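You operate a simulated robot arm through the tools that you are given. There is no shell and no other tool.

The job below is to be done with a simulated robot arm. You get a single attempt, and the scene is never put back.

TASK
Set the controls near the top of the square black pallet. At the end: the lever marked ring rinse is switched on; the right cam arm on store coupler is set to open; the nut of the black pump is turned to slack; the lever marked clear water is switched on; whatever was shut is shut again. Leave all else as you found it, and nothing knocked over. The lever marked ring rinse goes to its stop. The right cam arm on store coupler goes to its stop. The lever marked clear water goes to its stop.

It is judged by the outcome, as a careful person would: the job done as asked, and still so three seconds after it is handed in. It fails if anything else is knocked over, pushed out of place, dropped, spilled or broken.

THE ROBOT
A 7-joint arm with a two-finger parallel gripper, fixed in place. Base frame: the origin is at the foot of the arm, x ahead of it, y to its left, z up. Lengths are in m, angles in degrees, forces in N, time in s.
Its first joint turns from -166.0 to 166.0 degrees. Payload 4.4 kg.
The TCP is the grasp point between the finger pads, 0.023 m short of the fingertips. In the tool frame z runs along the fingers and y along their closing line. Largest opening 0.094 m; finger width 0.038, thickness 0.01; the body of the gripper, 0.054 by 0.096 m, starts 0.039 m behind the TCP.
Orientation is that of the tool frame in the base frame, as [roll, pitch, yaw] about the fixed x, y, z axes, in that order (R = Rz(yaw) Ry(pitch) Rx(roll)). With the fingers straight down and closing along the base's y, the tool's x points along the base's -x, its y along +y and its z along -z.

THE INTERFACE
- The arm moves only by the tool play_rows. Its argument "series" is a list of rows, each a list of 7 numbers: the shift along the base's x, y, z in m, then the turn, a rotation vector about the base's x, y, z in degrees, then the opening, from 0 (shut) to 1 (fully open). In form: [[x, y, z, ax, ay, az, claw], ...]. A call has 1 to 20 rows; each row is the pose to reach, as a shift and turn from the pose commanded when the call began. Each row takes 0.2 s and may step no farther than 0.05 m and 8.6 degrees from the row before; otherwise, or with a gripper value out of range, the whole call is refused. A pose out of reach is approached as far as the arm can. The call stops where the force on the tool passes 40 N (or 10 N more than at its start, if that is more) or the arm is blocked; 0.2 s more then pass. Each finger travels about 0.072 m/s and halts on what it meets, pressing with about 39 N; the grip force reading is that of the motor and also rises with nothing between the fingers. The clock runs only during rows and for 0.2 s after the last one: add rows that repeat a pose to give the fingers time. It gives the time, the measured TCP pose, the force on the tool (base axes), the opening and the grip force at its end, in the units of the frame above (readings bear some noise), with the torque about the TCP (base axes, N m) and any sound that the robot's microphone picked up.
- Cameras (640 x 400 px; columns grow to the right, rows downward): "scene" is fixed at [0.0529, -0.6534, 1.4602]; the picture's right is [0.85, -0.53, 0.00], its down [-0.12, -0.19, -0.97] and it looks along [0.51, 0.83, -0.23] (base axes); focal length 350 px, centre (320, 200). "wrist" rides on the gripper at [0.086, 0.016, -0.074] in the tool frame; the picture's right is [-0.18, 0.98, 0.00], its down [-0.58, -0.11, -0.81] and it looks along [-0.79, -0.15, 0.59] (tool axes); focal length 243 px, centre (320, 200). There is no depth. A picture from a camera that has moved, and an enlarged one, comes with that camera's place and axes in the base frame and with its lens. The place of the scene camera against the robot may be out by one fixed shift of up to 0.018 m in any direction.
- camera(camera): a new picture of that camera. No time passes.
- inspect(camera, box): a new picture of the part [left, top, right, bottom] of that camera's present view, enlarged. No time passes.
- finish_job(): hands the job in; it is judged then, once.

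Places have to be worked out from the pictures, the camera data and where the tool is seen. Open the gripper and draw the arm clear of the work before you hand the job in, unless the task says otherwise.

The tools are called after "Request:" as a command line: name --pt "numbers of a row" for each row, then --argument value for the rest, lists and objects as JSON in quotes. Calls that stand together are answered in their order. play_rows: Moves the arm, as the interface text tells. Its arguments: {"type":"object","properties":{"series":{"type":"array","items":{"type":"array","items":{"type":"number"}}}},"required":["series"]} The other tools are called the same way: camera (camera) takes a picture; inspect (camera, box) takes an enlarged picture of a part of a camera's view; finish_job () hands the job in.

At the start:

```text
time_s: 0.0
tcp_pos: [0.5014, 0.3567, 1.4218]
ee_rot: [-180.0, 0.0, 179.9]
ft_force: [-0.1, 0.9, -0.4]
ft_torque: [0.0, 0.03, 0.0]
width: 0.0942
finger_force: 0.1
```

scene: 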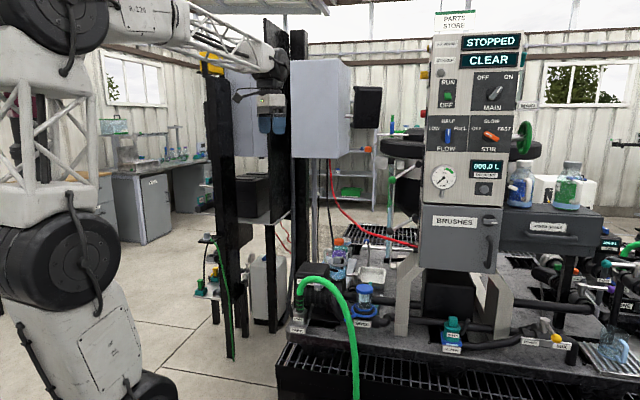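
wrist: 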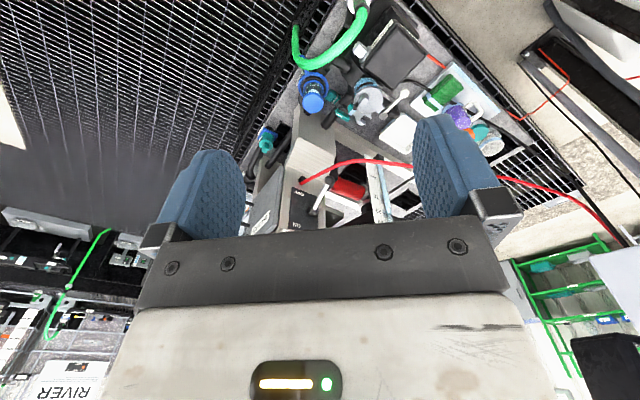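

I'll begin by looking closely at both camera views to find the labelled parts.

Request:
inspect --camera "scene" --box '[400, 20, 640, 200]'

Request:
inspect --camera "scene" --box '[270, 230, 450, 370]'

Request:
inspect --camera "scene" --box '[420, 230, 640, 400]'

Request:
inspect --camera "wrist" --box '[230, 0, 550, 240]'

```text
2.22 times, centred on (520, 110) of scene
camera zoom: at [0.0529, -0.6534, 1.4602], right [0.85, -0.53, 0.0], down [-0.12, -0.19, -0.97], along [0.51, 0.83, -0.23], focal length 778 px, centre (-124, 400)
```

zoom: 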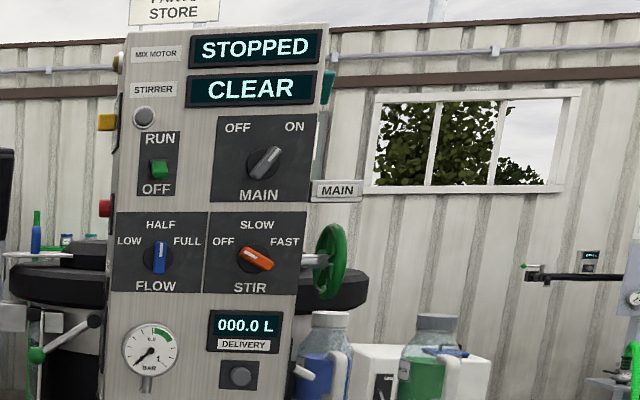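

```text
2.86 times, centred on (360, 300) of scene
camera zoom: at [0.0529, -0.6534, 1.4602], right [0.85, -0.53, 0.0], down [-0.12, -0.19, -0.97], along [0.51, 0.83, -0.23], focal length 1000 px, centre (206, -86)
```

zoom: 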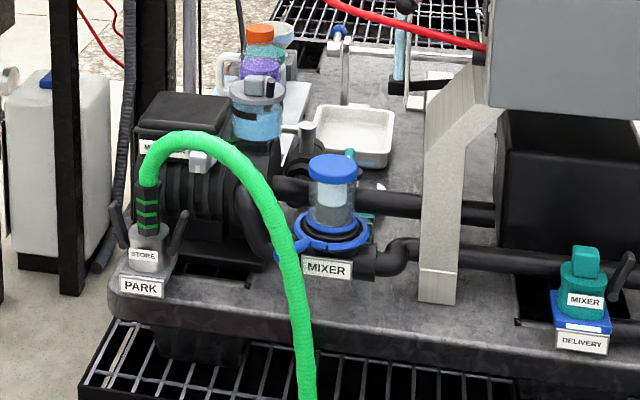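

```text
2.35 times, centred on (530, 315) of scene
camera zoom: at [0.0529, -0.6534, 1.4602], right [0.85, -0.53, 0.0], down [-0.12, -0.19, -0.97], along [0.51, 0.83, -0.23], focal length 824 px, centre (-174, -71)
```

zoom: 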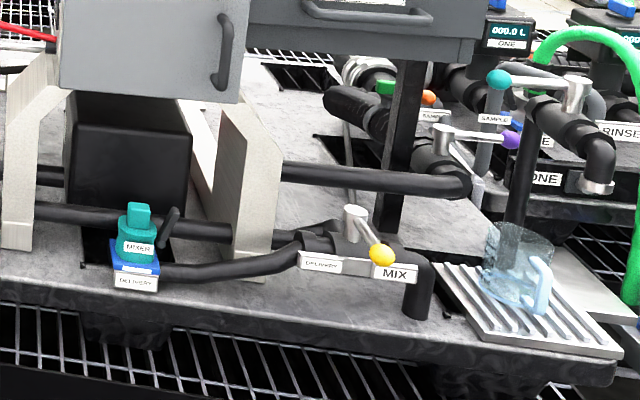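

```text
1.67 times, centred on (390, 120) of wrist
camera zoom: at [0.4139, 0.3741, 1.4964], right [0.18, 0.98, 0.0], down [0.58, -0.11, 0.81], along [0.79, -0.15, -0.59], focal length 404 px, centre (203, 333)
```

zoom: 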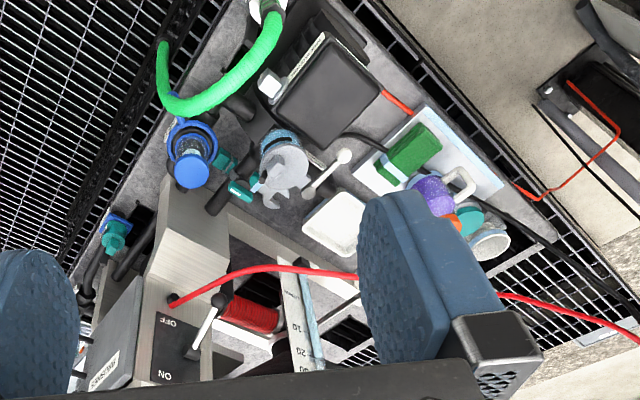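

The scene holds several units; I'll zoom in on the remaining regions of both views to find the "ring rinse", "clear water" and "black pump" labels.

Request:
inspect --camera "scene" --box '[540, 220, 640, 290]'

Request:
inspect --camera "scene" --box '[90, 100, 250, 360]'

Request:
inspect --camera "wrist" --box '[0, 180, 180, 400]'

Request:
inspect --camera "scene" --box '[280, 50, 440, 270]'

Request:
inspect --camera "wrist" --box '[500, 0, 640, 400]'

```text
5.71 times, centred on (590, 255) of scene
camera zoom: at [0.0529, -0.6534, 1.4602], right [0.85, -0.53, 0.0], down [-0.12, -0.19, -0.97], along [0.51, 0.83, -0.23], focal length 2001 px, centre (-1223, -114)
```

zoom: 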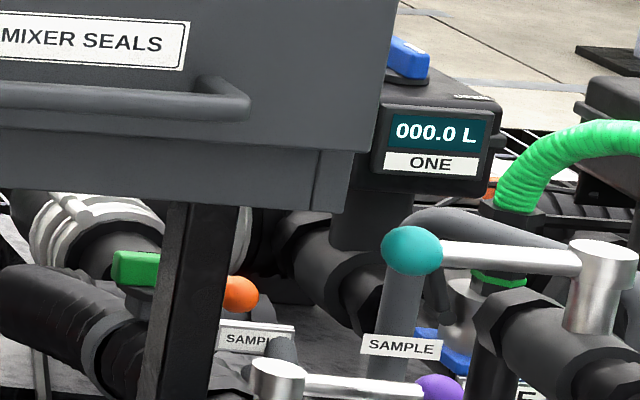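

```text
1.54 times, centred on (170, 230) of scene
camera zoom: at [0.0529, -0.6534, 1.4602], right [0.85, -0.53, 0.0], down [-0.12, -0.19, -0.97], along [0.51, 0.83, -0.23], focal length 539 px, centre (551, 154)
```

zoom: 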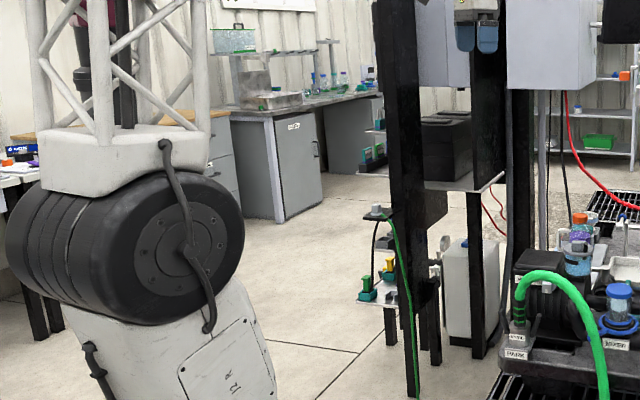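

```text
1.82 times, centred on (90, 290) of wrist
camera zoom: at [0.4139, 0.3741, 1.4964], right [0.18, 0.98, 0.0], down [0.58, -0.11, 0.81], along [0.79, -0.15, -0.59], focal length 441 px, centre (738, 36)
```

zoom: 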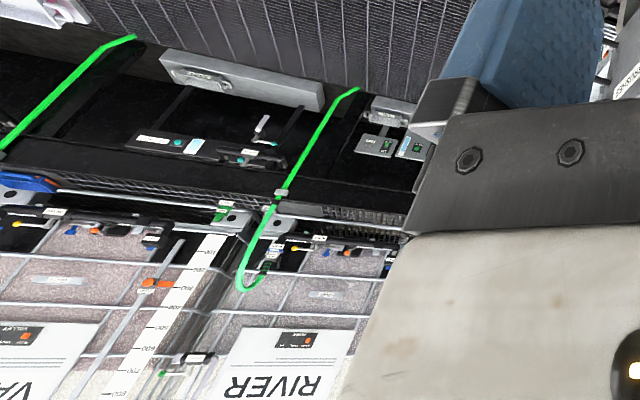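

```text
1.82 times, centred on (360, 160) of scene
camera zoom: at [0.0529, -0.6534, 1.4602], right [0.85, -0.53, 0.0], down [-0.12, -0.19, -0.97], along [0.51, 0.83, -0.23], focal length 637 px, centre (247, 273)
```

zoom: 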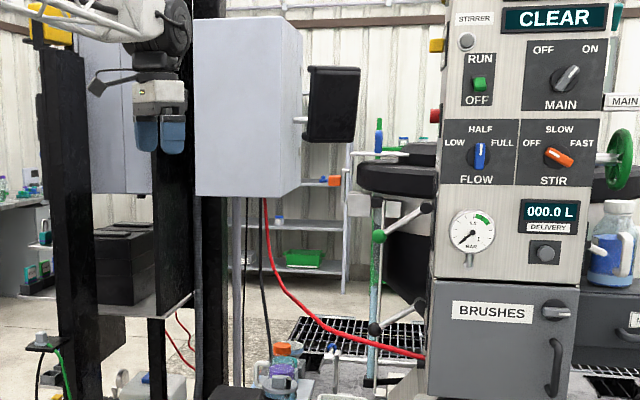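

```text
1.00 times, centred on (570, 200) of wrist (not enlarged: the box is as wide or as high as the picture)
camera zoom: at [0.4139, 0.3741, 1.4964], right [0.18, 0.98, 0.0], down [0.58, -0.11, 0.81], along [0.79, -0.15, -0.59], focal length 243 px, centre (70, 200)
```

zoom: 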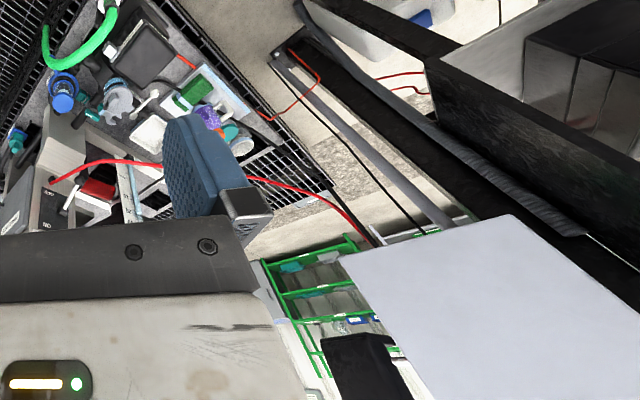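

The mixing skid sits with its deck around z≈0.7, yawed about -38°. I'll swing the arm to the right at the same height to get a wrist view of the right-hand part, staying well away from the panel.

Request:
play_rows --pt "0 -0.04 0 0 0 0 1" --pt "0 -0.08 0 0 0 0 1" --pt "0 -0.12 0 0 0 0 1" --pt "0 -0.16 0 0 0 0 1" --pt "0 -0.2 0 0 0 0 1" --pt "0 -0.24 0 0 0 0 1" --pt "0 -0.28 0 0 0 0 1" --pt "0 -0.32 0 0 0 0 1" --pt "0 -0.36 0 0 0 0 1" --pt "0 -0.4 0 0 0 0 1"

Request:
camera --camera "wrist"

Request:
camera --camera "scene"

```text
time_s: 2.2
tcp_pos: [0.5019, -0.0428, 1.4204]
ee_rot: [-179.9, 0.1, 180.0]
ft_force: [-0.9, 0.6, 0.2]
ft_torque: [-0.04, -0.01, 0.03]
width: 0.0939
finger_force: 0.0
```

```text
taken
camera wrist: at [0.4152, -0.0258, 1.4957], right [0.18, 0.98, 0.0], down [0.58, -0.11, 0.81], along [0.79, -0.15, -0.59], focal length 243 px, centre (320, 200)
```

wrist: 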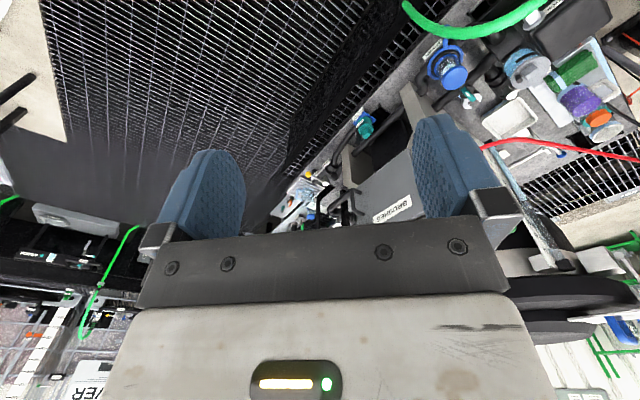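

```text
taken
```

scene: 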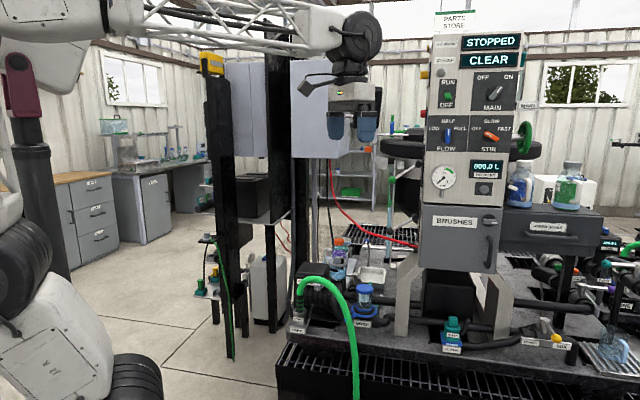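

The gripper hides the lower half of the view, so I'll turn the wrist about -45° to look along the right-hand machines.

Request:
play_rows --pt "0 0 0 0 0 -8 1" --pt "0 0 0 0 0 -16 1" --pt "0 0 0 0 0 -24 1" --pt "0 0 0 0 0 -32 1" --pt "0 0 0 0 0 -40 1"

Request:
camera --camera "wrist"

Request:
inspect --camera "wrist" --box '[200, 0, 440, 200]'

```text
time_s: 3.4
tcp_pos: [0.5017, -0.0439, 1.4233]
ee_rot: [-180.0, 0.0, 139.8]
ft_force: [-0.1, -0.2, 0.2]
ft_torque: [-0.04, -0.04, -0.01]
width: 0.0938
finger_force: 0.0
```

```text
taken
camera wrist: at [0.4452, 0.0252, 1.4972], right [0.77, 0.63, 0.0], down [0.37, -0.46, 0.81], along [0.51, -0.62, -0.59], focal length 243 px, centre (320, 200)
```

wrist: 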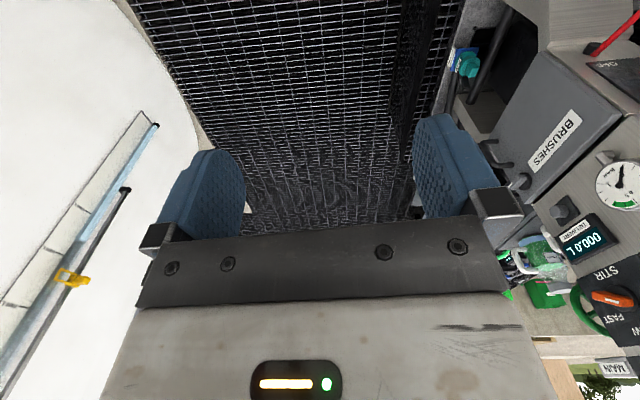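

```text
2.00 times, centred on (320, 100) of wrist
camera zoom: at [0.4452, 0.0252, 1.4972], right [0.77, 0.63, 0.0], down [0.37, -0.46, 0.81], along [0.51, -0.62, -0.59], focal length 485 px, centre (320, 400)
```

zoom: 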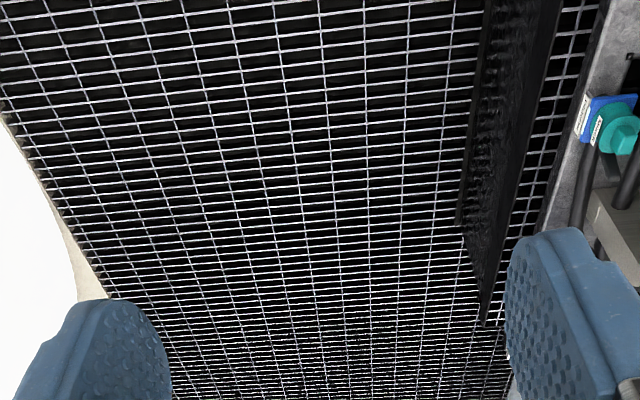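

To the left there's something white with a sight tube; I'll keep turning to see what stands on the right/back side of the arm.

Request:
play_rows --pt "0 0 0 0 0 -8 1" --pt "0 0 0 0 0 -16 1" --pt "0 0 0 0 0 -24 1" --pt "0 0 0 0 0 -32 1" --pt "0 0 0 0 0 -40 1" --pt "0 0 0 0 0 -48 1"

Request:
camera --camera "wrist"

```text
time_s: 4.8
tcp_pos: [0.5012, -0.0425, 1.4227]
ee_rot: [-180.0, 0.1, 91.9]
ft_force: [0.3, 0.5, 0.2]
ft_torque: [-0.05, 0.0, 0.01]
width: 0.094
finger_force: 0.0
```

```text
taken
camera wrist: at [0.5133, 0.0446, 1.4973], right [0.99, -0.15, 0.0], down [-0.09, -0.58, 0.81], along [-0.12, -0.8, -0.59], focal length 243 px, centre (320, 200)
```

wrist: 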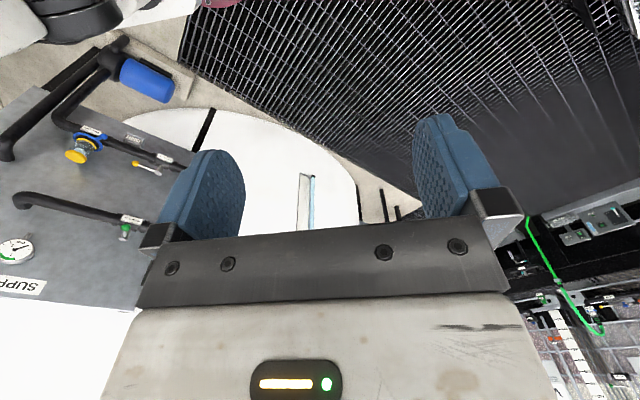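

A "SUPPLY" panel with pipework and a yellow lever appears on the robot's right/back side; I'll zoom in on it.

Request:
inspect --camera "wrist" --box '[0, 20, 240, 320]'

Request:
inspect --camera "wrist" --box '[60, 100, 200, 260]'

Request:
inspect --camera "wrist" --box '[500, 190, 640, 400]'

```text
1.33 times, centred on (120, 170) of wrist
camera zoom: at [0.5133, 0.0446, 1.4973], right [0.99, -0.15, 0.0], down [-0.09, -0.58, 0.81], along [-0.12, -0.8, -0.59], focal length 324 px, centre (587, 240)
```

zoom: 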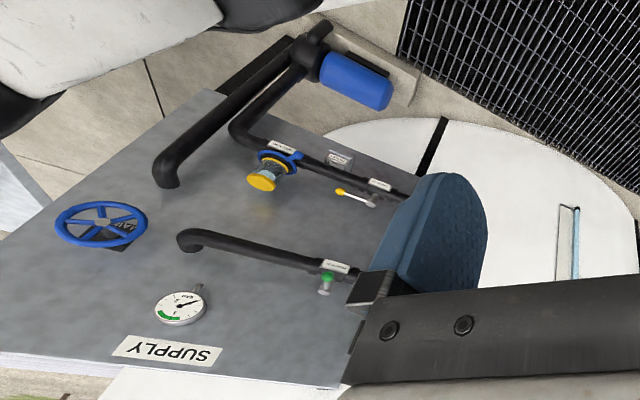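

```text
2.50 times, centred on (130, 180) of wrist
camera zoom: at [0.5133, 0.0446, 1.4973], right [0.99, -0.15, 0.0], down [-0.09, -0.58, 0.81], along [-0.12, -0.8, -0.59], focal length 606 px, centre (795, 250)
```

zoom: 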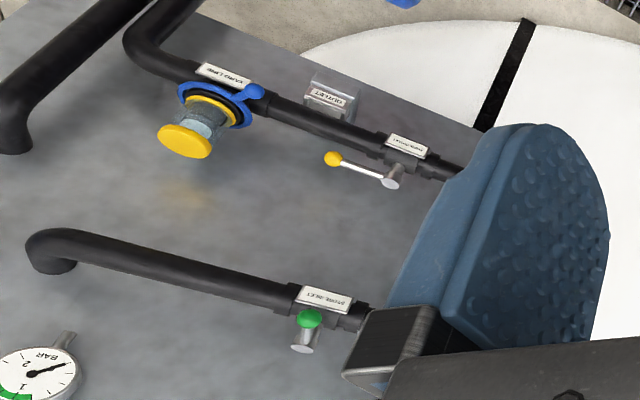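

```text
1.90 times, centred on (570, 295) of wrist
camera zoom: at [0.5133, 0.0446, 1.4973], right [0.99, -0.15, 0.0], down [-0.09, -0.58, 0.81], along [-0.12, -0.8, -0.59], focal length 462 px, centre (-156, 19)
```

zoom: 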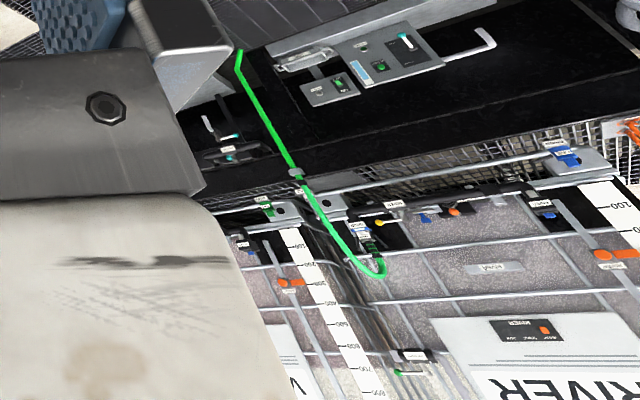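

The SUPPLY panel and RIVER totes are out of reach, so the job must be on the mixer skid in front. I'll turn back and move to a viewpoint nearer to the base to look over the pump end of the skid.

Request:
play_rows --pt "0 0 0 0 0 8 1" --pt "0 0.0 0 0 0 16 1" --pt "0 0.0 0 0 0 24 1" --pt "0 0.0 0 0 0 32 1" --pt "0 0.0 0 0 0 40 1" --pt "0 0.0 0 0 0 48 1" --pt "-0.02 0.04 0 0 0 56 1" --pt "-0.04 0.08 0 0 0 64 1" --pt "-0.06 0.12 0 0 0 72 1" --pt "-0.08 0.16 0 0 0 80 1" --pt "-0.1 0.2 0 0 0 88 1" --pt "-0.12 0.24 0 0 0 88 1" --pt "-0.14 0.28 0 0 0 88 1" --pt "-0.16 0.32 -0.02 0 0 88 1" --pt "-0.17 0.35 -0.05 0 0 88 1" --pt "-0.17 0.36 -0.09 0 0 88 1"

Request:
camera --camera "wrist"

Request:
inspect --camera "wrist" --box '[240, 20, 460, 220]'

```text
time_s: 8.2
tcp_pos: [0.3313, 0.3166, 1.335]
ee_rot: [-179.9, -0.1, 180.0]
ft_force: [0.5, 0.7, 0.0]
ft_torque: [0.01, 0.04, 0.0]
width: 0.094
finger_force: 0.0
```

```text
taken
camera wrist: at [0.2436, 0.3348, 1.4082], right [0.18, 0.98, 0.0], down [0.58, -0.11, 0.81], along [0.79, -0.15, -0.59], focal length 243 px, centre (320, 200)
```

wrist: 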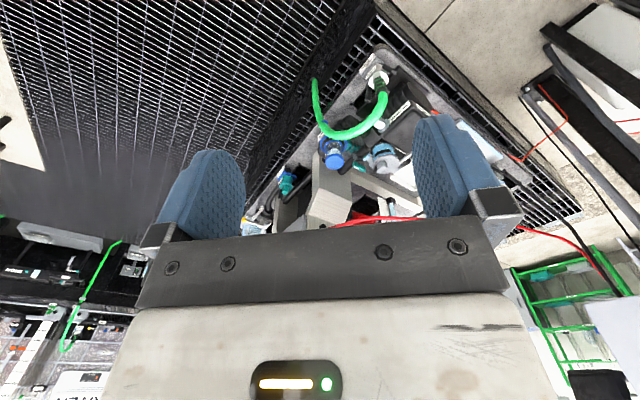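

```text
2.00 times, centred on (350, 120) of wrist
camera zoom: at [0.2436, 0.3348, 1.4082], right [0.18, 0.98, 0.0], down [0.58, -0.11, 0.81], along [0.79, -0.15, -0.59], focal length 485 px, centre (260, 360)
```

zoom: 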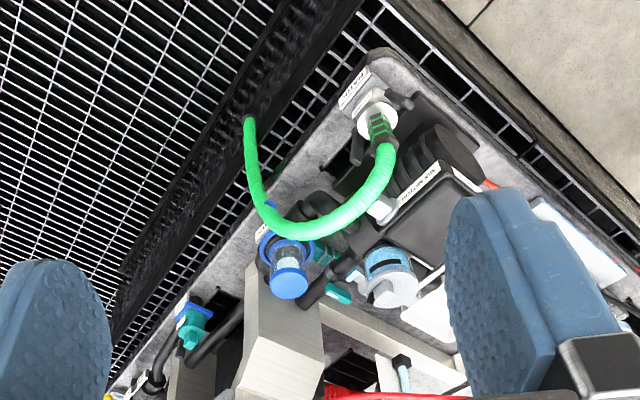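

Let me zoom the scene camera more tightly on the region left of the control panel and on the deck pieces for label reading.

Request:
inspect --camera "scene" --box '[370, 120, 450, 180]'

Request:
inspect --camera "scene" --box '[320, 220, 420, 290]'

Request:
inspect --camera "scene" --box '[280, 260, 380, 340]'

Request:
inspect --camera "scene" --box '[180, 220, 260, 300]'

Request:
inspect --camera "scene" --box '[500, 290, 600, 360]'

```text
6.67 times, centred on (410, 150) of scene
camera zoom: at [0.0529, -0.6534, 1.4602], right [0.85, -0.53, 0.0], down [-0.12, -0.19, -0.97], along [0.51, 0.83, -0.23], focal length 2334 px, centre (-280, 533)
```

zoom: 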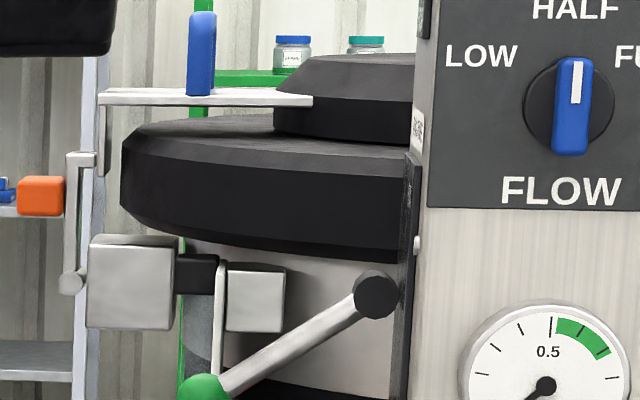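

```text
5.71 times, centred on (370, 255) of scene
camera zoom: at [0.0529, -0.6534, 1.4602], right [0.85, -0.53, 0.0], down [-0.12, -0.19, -0.97], along [0.51, 0.83, -0.23], focal length 2001 px, centre (34, -114)
```

zoom: 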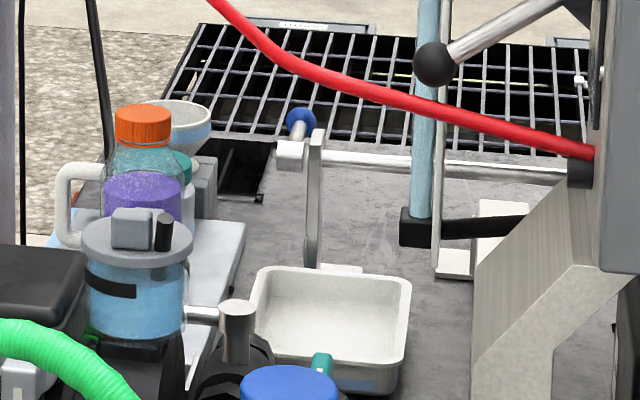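

```text
5.00 times, centred on (330, 300) of scene
camera zoom: at [0.0529, -0.6534, 1.4602], right [0.85, -0.53, 0.0], down [-0.12, -0.19, -0.97], along [0.51, 0.83, -0.23], focal length 1750 px, centre (270, -300)
```

zoom: 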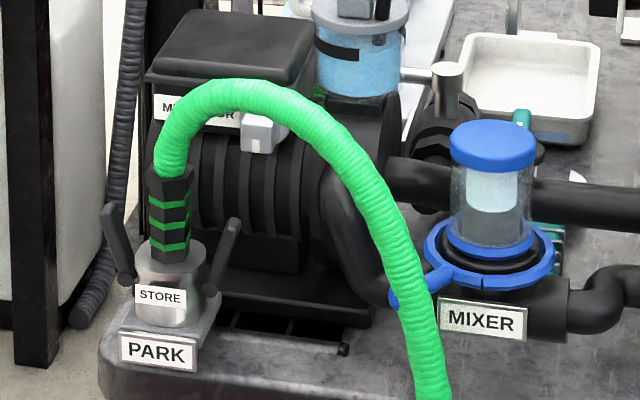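

```text
5.00 times, centred on (220, 260) of scene
camera zoom: at [0.0529, -0.6534, 1.4602], right [0.85, -0.53, 0.0], down [-0.12, -0.19, -0.97], along [0.51, 0.83, -0.23], focal length 1750 px, centre (820, -100)
```

zoom: 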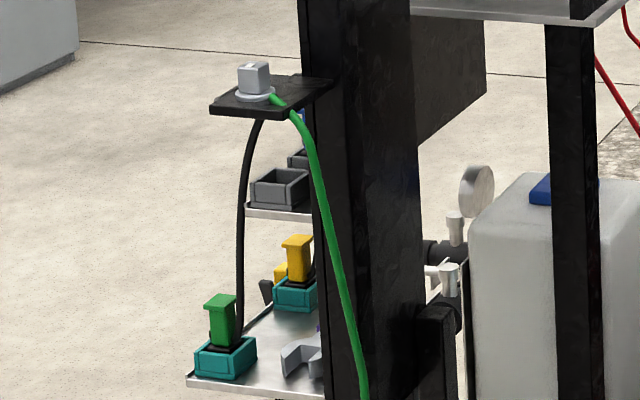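

```text
5.71 times, centred on (550, 325) of scene
camera zoom: at [0.0529, -0.6534, 1.4602], right [0.85, -0.53, 0.0], down [-0.12, -0.19, -0.97], along [0.51, 0.83, -0.23], focal length 2001 px, centre (-994, -514)
```

zoom: 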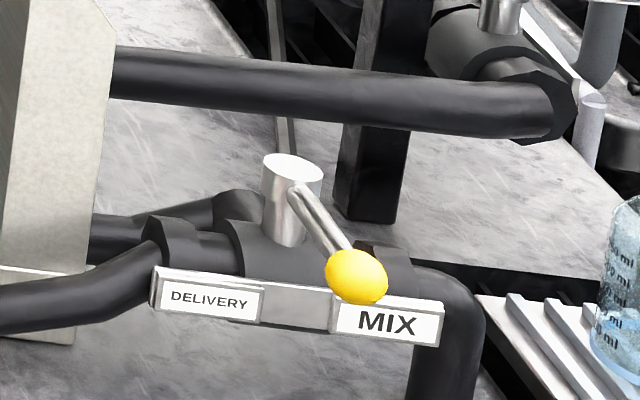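

The rack on the left has more equipment (gauge, silver levers, tank). I'll turn the wrist toward +y to look at that side.

Request:
play_rows --pt "0 0 0 0 0 8 1" --pt "0 0 0 0 0 16 1" --pt "0 0 0 0 0 24 1" --pt "0 0 0 0 0 32 1" --pt "0 0 0 0 0 40 1" --pt "0 0 0 0 0 48 1" --pt "0 0 0 0 0 56 1"

Request:
camera --camera "wrist"

Request:
camera --camera "scene"

```text
time_s: 9.8
tcp_pos: [0.3309, 0.3161, 1.3315]
ee_rot: [-180.0, 0.1, -124.0]
ft_force: [0.4, -0.1, -0.4]
ft_torque: [0.02, -0.02, -0.01]
width: 0.094
finger_force: 0.2
```

```text
taken
camera wrist: at [0.2687, 0.2552, 1.4064], right [-0.71, 0.7, 0.0], down [0.41, 0.42, 0.81], along [0.57, 0.58, -0.59], focal length 243 px, centre (320, 200)
```

wrist: 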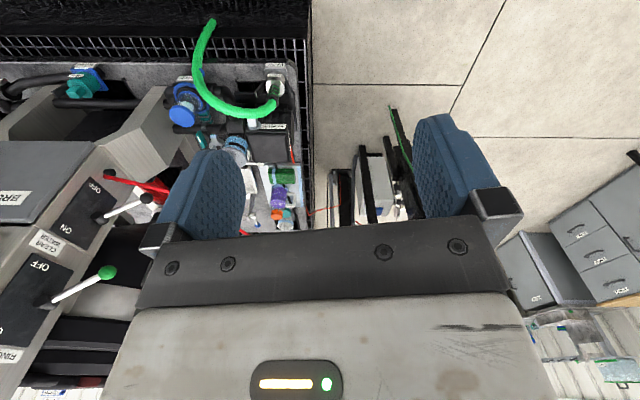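

```text
taken
```

scene: 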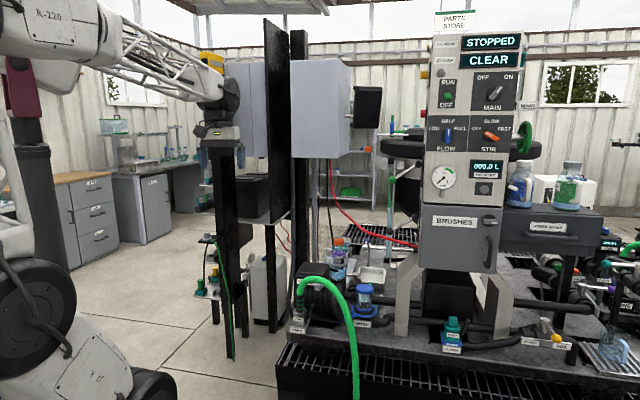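

Found them: on the left side of the control panel are two levers with OFF/ON plates, "CLEAR WATER" and (green ball) "R… RINSE". Zooming in.

Request:
inspect --camera "wrist" --box '[0, 120, 200, 400]'

Request:
inspect --camera "wrist" --box '[0, 160, 160, 290]'

Request:
inspect --camera "wrist" --box '[0, 250, 160, 380]'

Request:
inspect --camera "wrist" --box '[150, 40, 330, 200]'

Request:
inspect --camera "wrist" --box '[300, 100, 440, 240]'

```text
1.43 times, centred on (100, 260) of wrist
camera zoom: at [0.2687, 0.2552, 1.4064], right [-0.71, 0.7, 0.0], down [0.41, 0.42, 0.81], along [0.57, 0.58, -0.59], focal length 347 px, centre (634, 114)
```

zoom: 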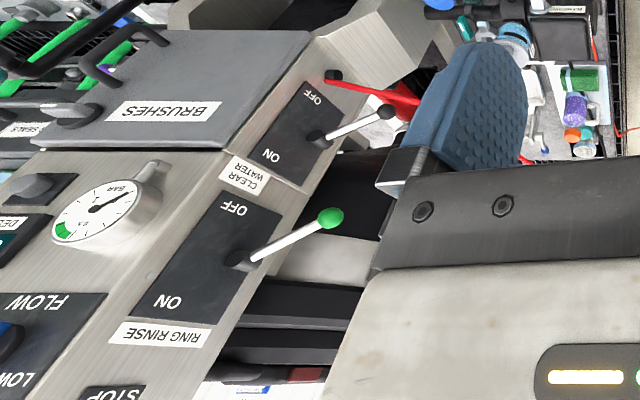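

```text
3.08 times, centred on (80, 225) of wrist
camera zoom: at [0.2687, 0.2552, 1.4064], right [-0.71, 0.7, 0.0], down [0.41, 0.42, 0.81], along [0.57, 0.58, -0.59], focal length 746 px, centre (1058, 123)
```

zoom: 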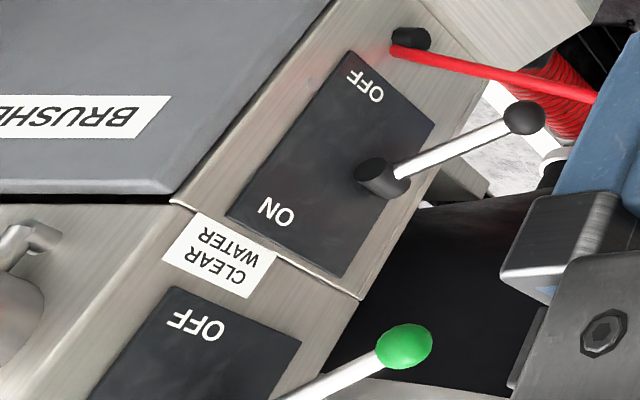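

```text
3.08 times, centred on (80, 315) of wrist
camera zoom: at [0.2687, 0.2552, 1.4064], right [-0.71, 0.7, 0.0], down [0.41, 0.42, 0.81], along [0.57, 0.58, -0.59], focal length 746 px, centre (1058, -154)
```

zoom: 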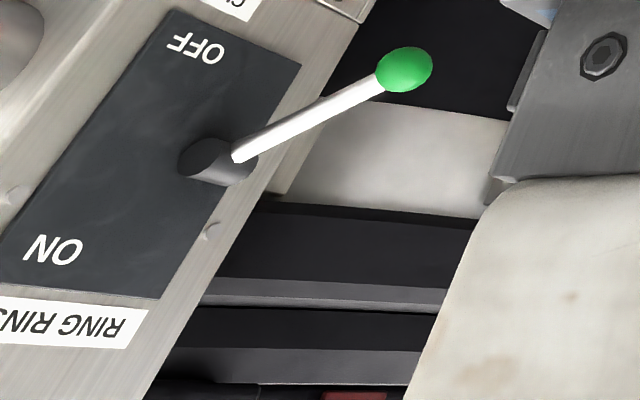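

```text
2.50 times, centred on (240, 120) of wrist
camera zoom: at [0.2687, 0.2552, 1.4064], right [-0.71, 0.7, 0.0], down [0.41, 0.42, 0.81], along [0.57, 0.58, -0.59], focal length 606 px, centre (520, 400)
```

zoom: 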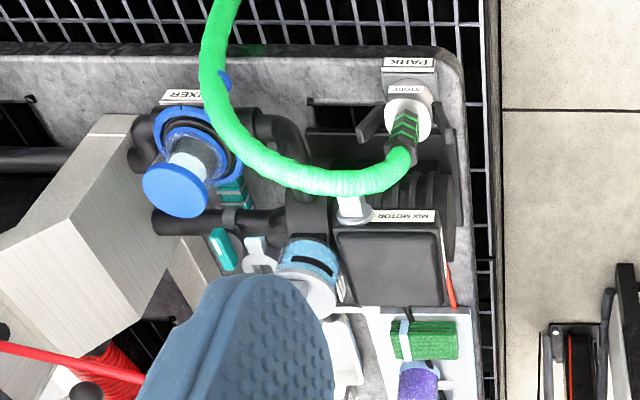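

```text
2.86 times, centred on (370, 170) of wrist
camera zoom: at [0.2687, 0.2552, 1.4064], right [-0.71, 0.7, 0.0], down [0.41, 0.42, 0.81], along [0.57, 0.58, -0.59], focal length 693 px, centre (177, 286)
```

zoom: 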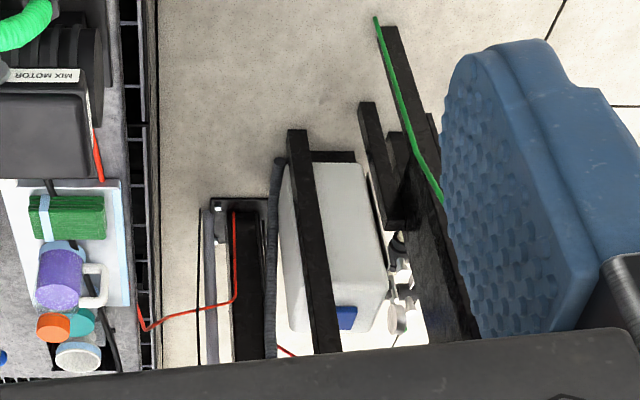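

The levers are located: CLEAR WATER ball ≈(0.96,0.305,1.03) and RING RINSE ball ≈(0.957,0.304,1.23), both now down (OFF), with ON up. Next I'll move down for a closer look at the STORE coupler (≈(0.63,0.44,0.71)) and the black pump.

Request:
play_rows --pt "0.03 0 -0.03 0 0 0 1" --pt "0.06 0 -0.06 0 0 0 1" --pt "0.09 0 -0.09 0 0 0 1" --pt "0.12 0.0 -0.12 0 0 0 1" --pt "0.15 0.0 -0.155 0 0 0 1" --pt "0.17 0.0 -0.195 0 0 0 1" --pt "0.19 0.01 -0.235 0 0 0 1" --pt "0.2 0.017 -0.27 0 0 0 1" --pt "0.2 0.017 -0.3 0 0 0 1"

Request:
camera --camera "wrist"

Request:
inspect --camera "wrist" --box '[200, 0, 440, 180]'

```text
time_s: 11.8
tcp_pos: [0.5337, 0.3361, 1.0349]
ee_rot: [180.0, 0.1, -124.0]
ft_force: [0.1, -0.2, 0.4]
ft_torque: [0.0, -0.02, -0.01]
width: 0.0939
finger_force: 0.1
```

```text
taken
camera wrist: at [0.4701, 0.2743, 1.1089], right [-0.71, 0.7, 0.0], down [0.41, 0.42, 0.81], along [0.57, 0.57, -0.59], focal length 243 px, centre (320, 200)
```

wrist: 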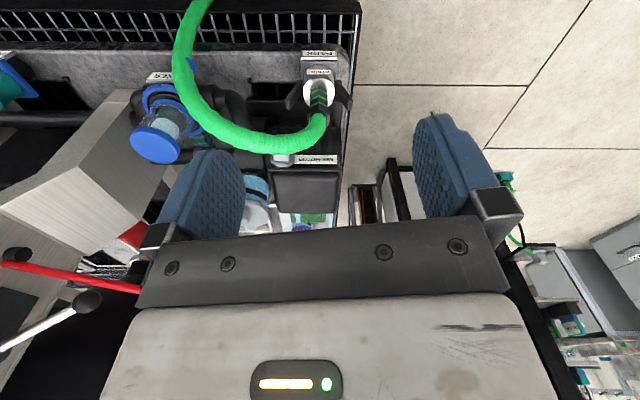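

```text
2.22 times, centred on (320, 90) of wrist
camera zoom: at [0.4701, 0.2743, 1.1089], right [-0.71, 0.7, 0.0], down [0.41, 0.42, 0.81], along [0.57, 0.57, -0.59], focal length 539 px, centre (320, 444)
```

zoom: 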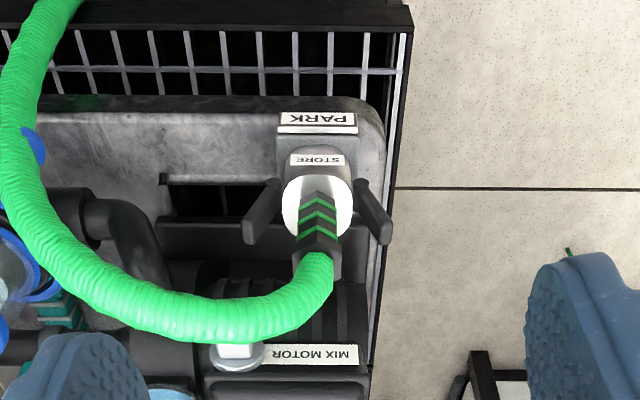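

The STORE coupler's right cam arm (as seen from its label side) is the one at image left. I'll zoom the scene camera hard on the pump and coupler to find the pump's nut.

Request:
inspect --camera "scene" --box '[295, 255, 365, 330]'

Request:
inspect --camera "scene" --box '[285, 295, 325, 335]'

Request:
inspect --camera "wrist" --box '[230, 100, 370, 230]'

Request:
inspect --camera "scene" --box '[340, 240, 390, 300]'

```text
5.33 times, centred on (330, 292) of scene
camera zoom: at [0.0529, -0.6534, 1.4602], right [0.85, -0.53, 0.0], down [-0.12, -0.19, -0.97], along [0.51, 0.83, -0.23], focal length 1867 px, centre (267, -293)
```

zoom: 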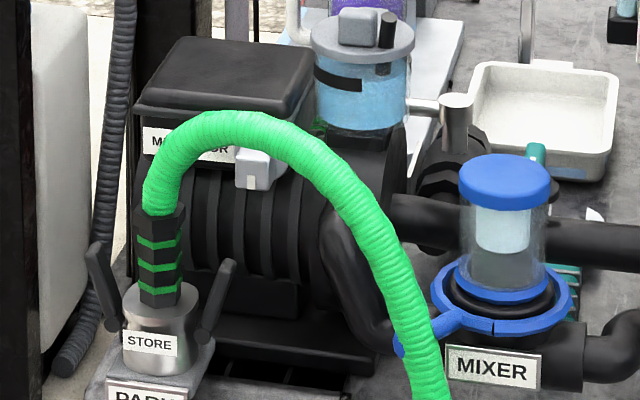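

```text
10.00 times, centred on (305, 315) of scene
camera zoom: at [0.0529, -0.6534, 1.4602], right [0.85, -0.53, 0.0], down [-0.12, -0.19, -0.97], along [0.51, 0.83, -0.23], focal length 3501 px, centre (470, -950)
```

zoom: 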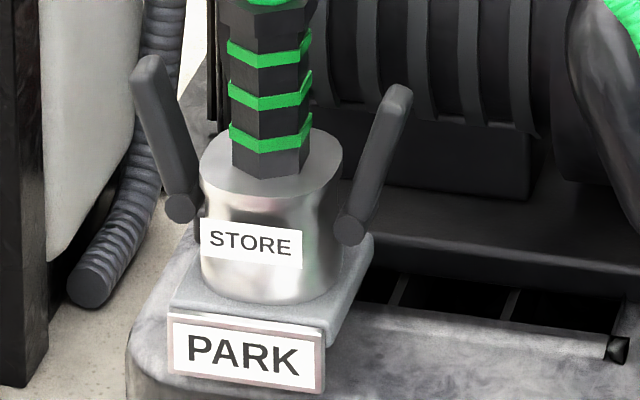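

```text
3.08 times, centred on (300, 165) of wrist
camera zoom: at [0.4701, 0.2743, 1.1089], right [-0.71, 0.7, 0.0], down [0.41, 0.42, 0.81], along [0.57, 0.57, -0.59], focal length 746 px, centre (382, 308)
```

zoom: 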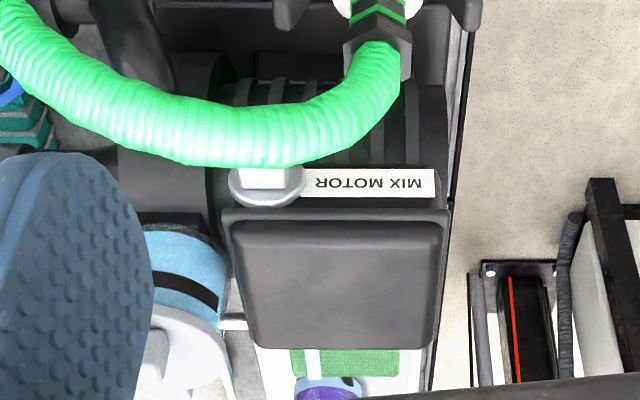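

```text
6.67 times, centred on (365, 270) of scene
camera zoom: at [0.0529, -0.6534, 1.4602], right [0.85, -0.53, 0.0], down [-0.12, -0.19, -0.97], along [0.51, 0.83, -0.23], focal length 2334 px, centre (20, -267)
```

zoom: 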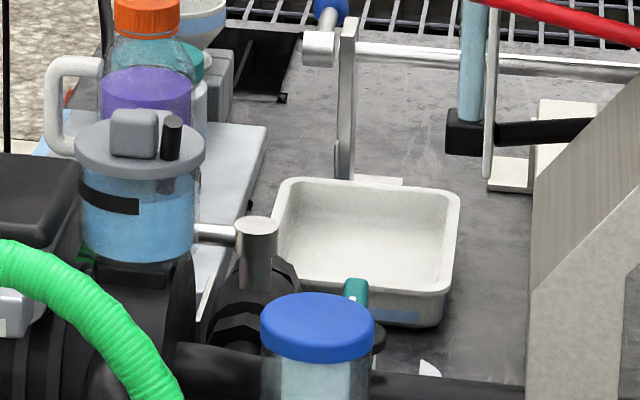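

The pump's pot with a grey lid (≈(0.81,0.45,0.875)) may carry the nut. I'll move over it, staying higher than everything there, for a close look.

Request:
play_rows --pt "0 0 0.04 0 0 0 1" --pt "0.02 0 0.08 0 0 0 1" --pt "0.05 0.0 0.1 0 0 0 1" --pt "0.09 0.01 0.1 0 0 0 1" --pt "0.13 0.02 0.1 0 0 0 1" --pt "0.17 0.03 0.1 0 0 0 1" --pt "0.2 0.035 0.1 0 0 0 1" --pt "0.2 0.035 0.1 0 0 0 1"

Request:
camera --camera "wrist"

Request:
inspect --camera "wrist" --box '[220, 20, 420, 170]'

```text
time_s: 13.6
tcp_pos: [0.7328, 0.371, 1.1306]
ee_rot: [-179.9, 0.1, -124.0]
ft_force: [0.1, -0.2, 0.1]
ft_torque: [-0.01, 0.03, 0.0]
width: 0.094
finger_force: 0.1
```

```text
taken
camera wrist: at [0.6697, 0.3086, 1.2048], right [-0.71, 0.7, 0.0], down [0.42, 0.42, 0.81], along [0.57, 0.57, -0.59], focal length 243 px, centre (320, 200)
```

wrist: 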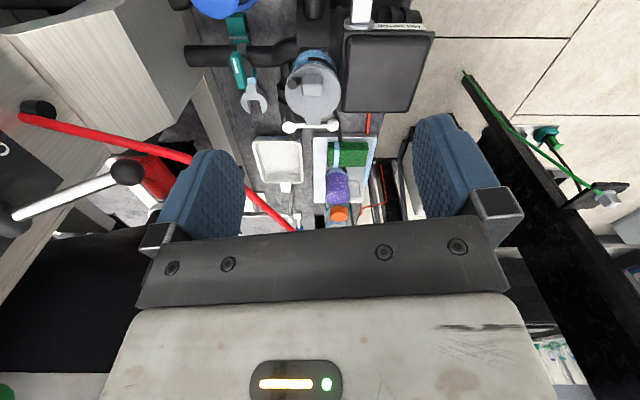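

```text
2.67 times, centred on (320, 95) of wrist
camera zoom: at [0.6697, 0.3086, 1.2048], right [-0.71, 0.7, 0.0], down [0.42, 0.42, 0.81], along [0.57, 0.57, -0.59], focal length 647 px, centre (320, 480)
```

zoom: 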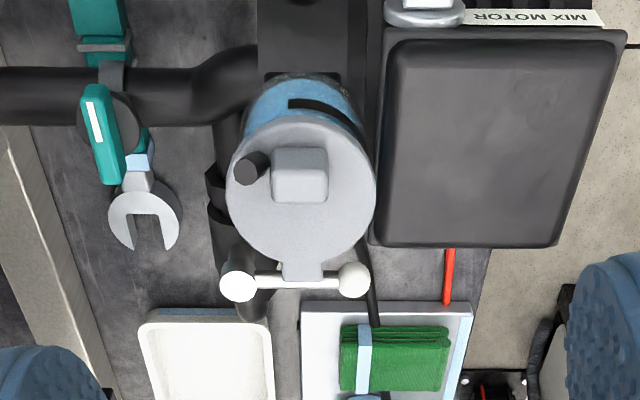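

The pump has a strainer pot with a grey lid and a T-bar-like part at its back. I'll view it from the left side to understand that part.

Request:
play_rows --pt "-0.02 0.01 0.0 0 0 -8 1" --pt "-0.04 0.03 0.0 0 0 -16 1" --pt "-0.06 0.05 0.0 0 0 -24 1" --pt "-0.08 0.08 0.0 0 0 -32 1" --pt "-0.08 0.11 0.0 0 0 -40 1" --pt "-0.08 0.14 0.0 0 0 -48 1" --pt "-0.08 0.17 0.0 0 0 -56 1" --pt "-0.08 0.2 0.0 0 0 -64 1" --pt "-0.08 0.22 0.0 0 0 -72 1" --pt "-0.08 0.22 -0.03 0 0 -80 1" --pt "-0.08 0.22 -0.06 0 0 -86 1"

Request:
camera --camera "wrist"

Request:
inspect --camera "wrist" --box '[220, 20, 420, 170]'

```text
time_s: 16.0
tcp_pos: [0.6505, 0.589, 1.0726]
ee_rot: [179.9, 0.0, 150.0]
ft_force: [-0.1, 0.8, 0.9]
ft_torque: [-0.02, -0.01, 0.0]
width: 0.094
finger_force: 0.1
```

```text
taken
camera wrist: at [0.5837, 0.6462, 1.146], right [0.65, 0.76, 0.0], down [0.45, -0.39, 0.81], along [0.61, -0.53, -0.59], focal length 243 px, centre (320, 200)
```

wrist: 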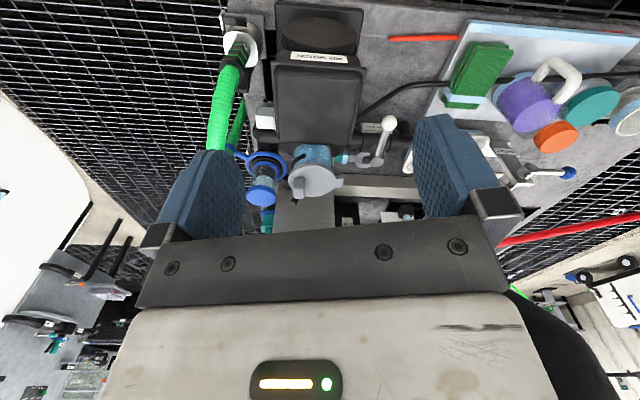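

```text
2.67 times, centred on (320, 95) of wrist
camera zoom: at [0.5837, 0.6462, 1.146], right [0.65, 0.76, 0.0], down [0.45, -0.39, 0.81], along [0.61, -0.53, -0.59], focal length 647 px, centre (320, 480)
```

zoom: 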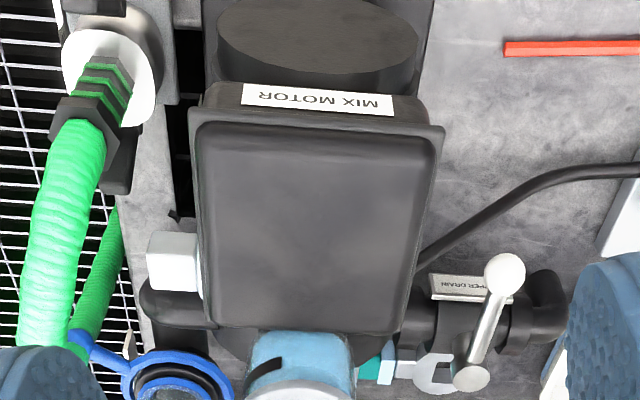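

The "T-bar" is just the HOPPER DRAIN valve, not part of the pump. Let me zoom on the pot lid and pump flanks in this view.

Request:
inspect --camera "wrist" --box '[240, 110, 400, 230]'

Request:
inspect --camera "wrist" --box '[200, 0, 380, 130]'

Request:
camera --camera "scene"

```text
3.33 times, centred on (320, 170) of wrist
camera zoom: at [0.5837, 0.6462, 1.146], right [0.65, 0.76, 0.0], down [0.45, -0.39, 0.81], along [0.61, -0.53, -0.59], focal length 809 px, centre (320, 300)
```

zoom: 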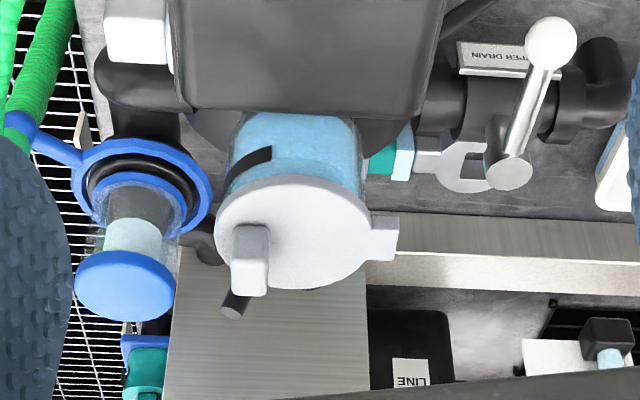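

```text
3.08 times, centred on (290, 65) of wrist
camera zoom: at [0.5837, 0.6462, 1.146], right [0.65, 0.76, 0.0], down [0.45, -0.39, 0.81], along [0.61, -0.53, -0.59], focal length 746 px, centre (412, 615)
```

zoom: 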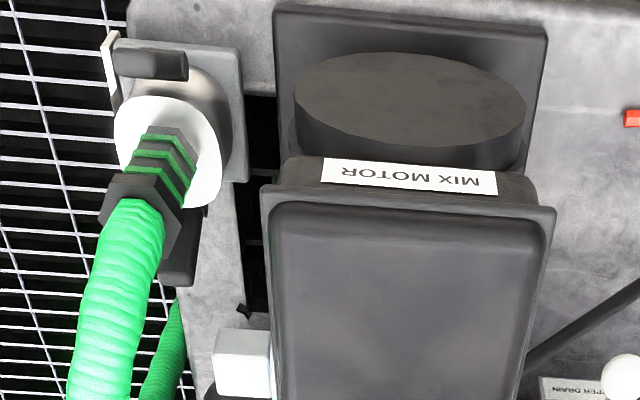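

```text
taken
```

scene: 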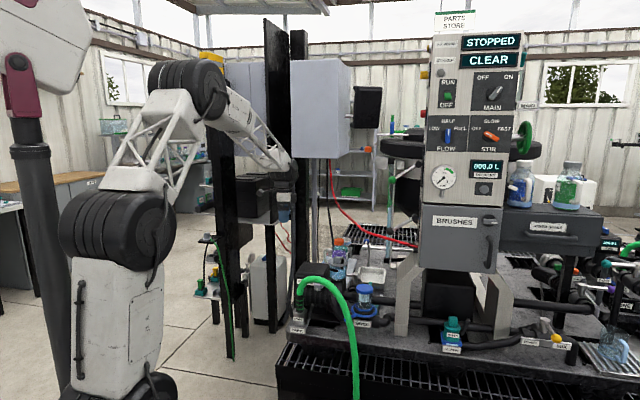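

To find the pump's nut I want a front view of the pump with the tool tilted forward. First I return the yaw and move in front of the pump at a safe height.

Request:
play_rows --pt "0 -0.02 0.03 0 0 8 1" --pt "-0.01 -0.05 0.06 0 0 16 1" --pt "-0.02 -0.08 0.06 0 0 24 1" --pt "-0.03 -0.11 0.06 0 0 32 1" --pt "-0.04 -0.15 0.06 0 0 40 1" --pt "-0.05 -0.19 0.06 0 0 48 1" --pt "-0.06 -0.23 0.06 0 0 56 1" --pt "-0.07 -0.27 0.06 0 0 64 1" --pt "-0.08 -0.31 0.06 0 0 72 1" --pt "-0.08 -0.35 0.06 0 0 80 1" --pt "-0.08 -0.36 0.06 0 0 86 1"

Request:
play_rows --pt "0 0 -0.03 5.53 -4.27 0 1" --pt "0 0 -0.06 11.06 -8.54 0 1" --pt "0 0 -0.09 16.6 -12.8 0 1" --pt "0 0 -0.12 22.1 -17.1 0 1" --pt "0 0 -0.16 27.6 -21.3 0 1" --pt "0 0 -0.18 27.6 -21.3 0 1"

Request:
camera --camera "wrist"

Request:
inspect --camera "wrist" --box '[220, 20, 420, 170]'

```text
time_s: 18.4
tcp_pos: [0.5705, 0.2288, 1.1336]
ee_rot: [179.9, 0.0, -123.9]
ft_force: [-0.3, 0.7, 1.0]
ft_torque: [-0.02, 0.05, 0.0]
width: 0.0939
finger_force: 0.0
```

```text
time_s: 19.8
tcp_pos: [0.5712, 0.229, 0.954]
ee_rot: [-177.3, 34.8, -123.2]
ft_force: [-1.2, -2.1, -0.4]
ft_torque: [-0.01, 0.02, 0.0]
width: 0.0941
finger_force: 0.1
```

```text
taken
camera wrist: at [0.4931, 0.1454, 0.9642], right [-0.73, 0.69, 0.07], down [0.07, -0.03, 1.0], along [0.69, 0.73, -0.03], focal length 243 px, centre (320, 200)
```

wrist: 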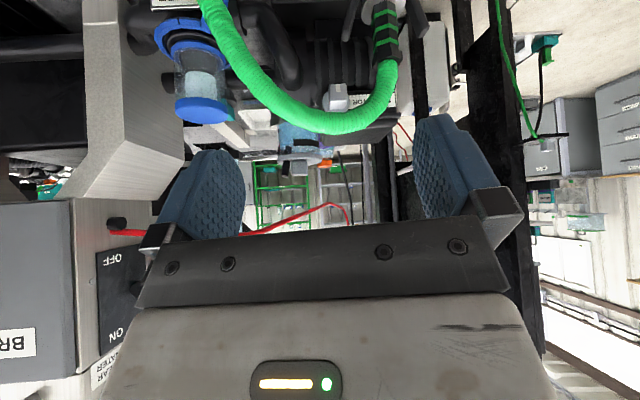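

```text
2.67 times, centred on (320, 95) of wrist
camera zoom: at [0.4931, 0.1454, 0.9642], right [-0.73, 0.69, 0.07], down [0.07, -0.03, 1.0], along [0.69, 0.73, -0.03], focal length 647 px, centre (320, 480)
```

zoom: 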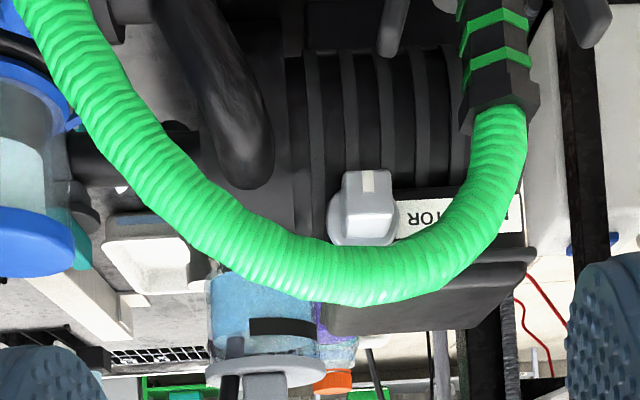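

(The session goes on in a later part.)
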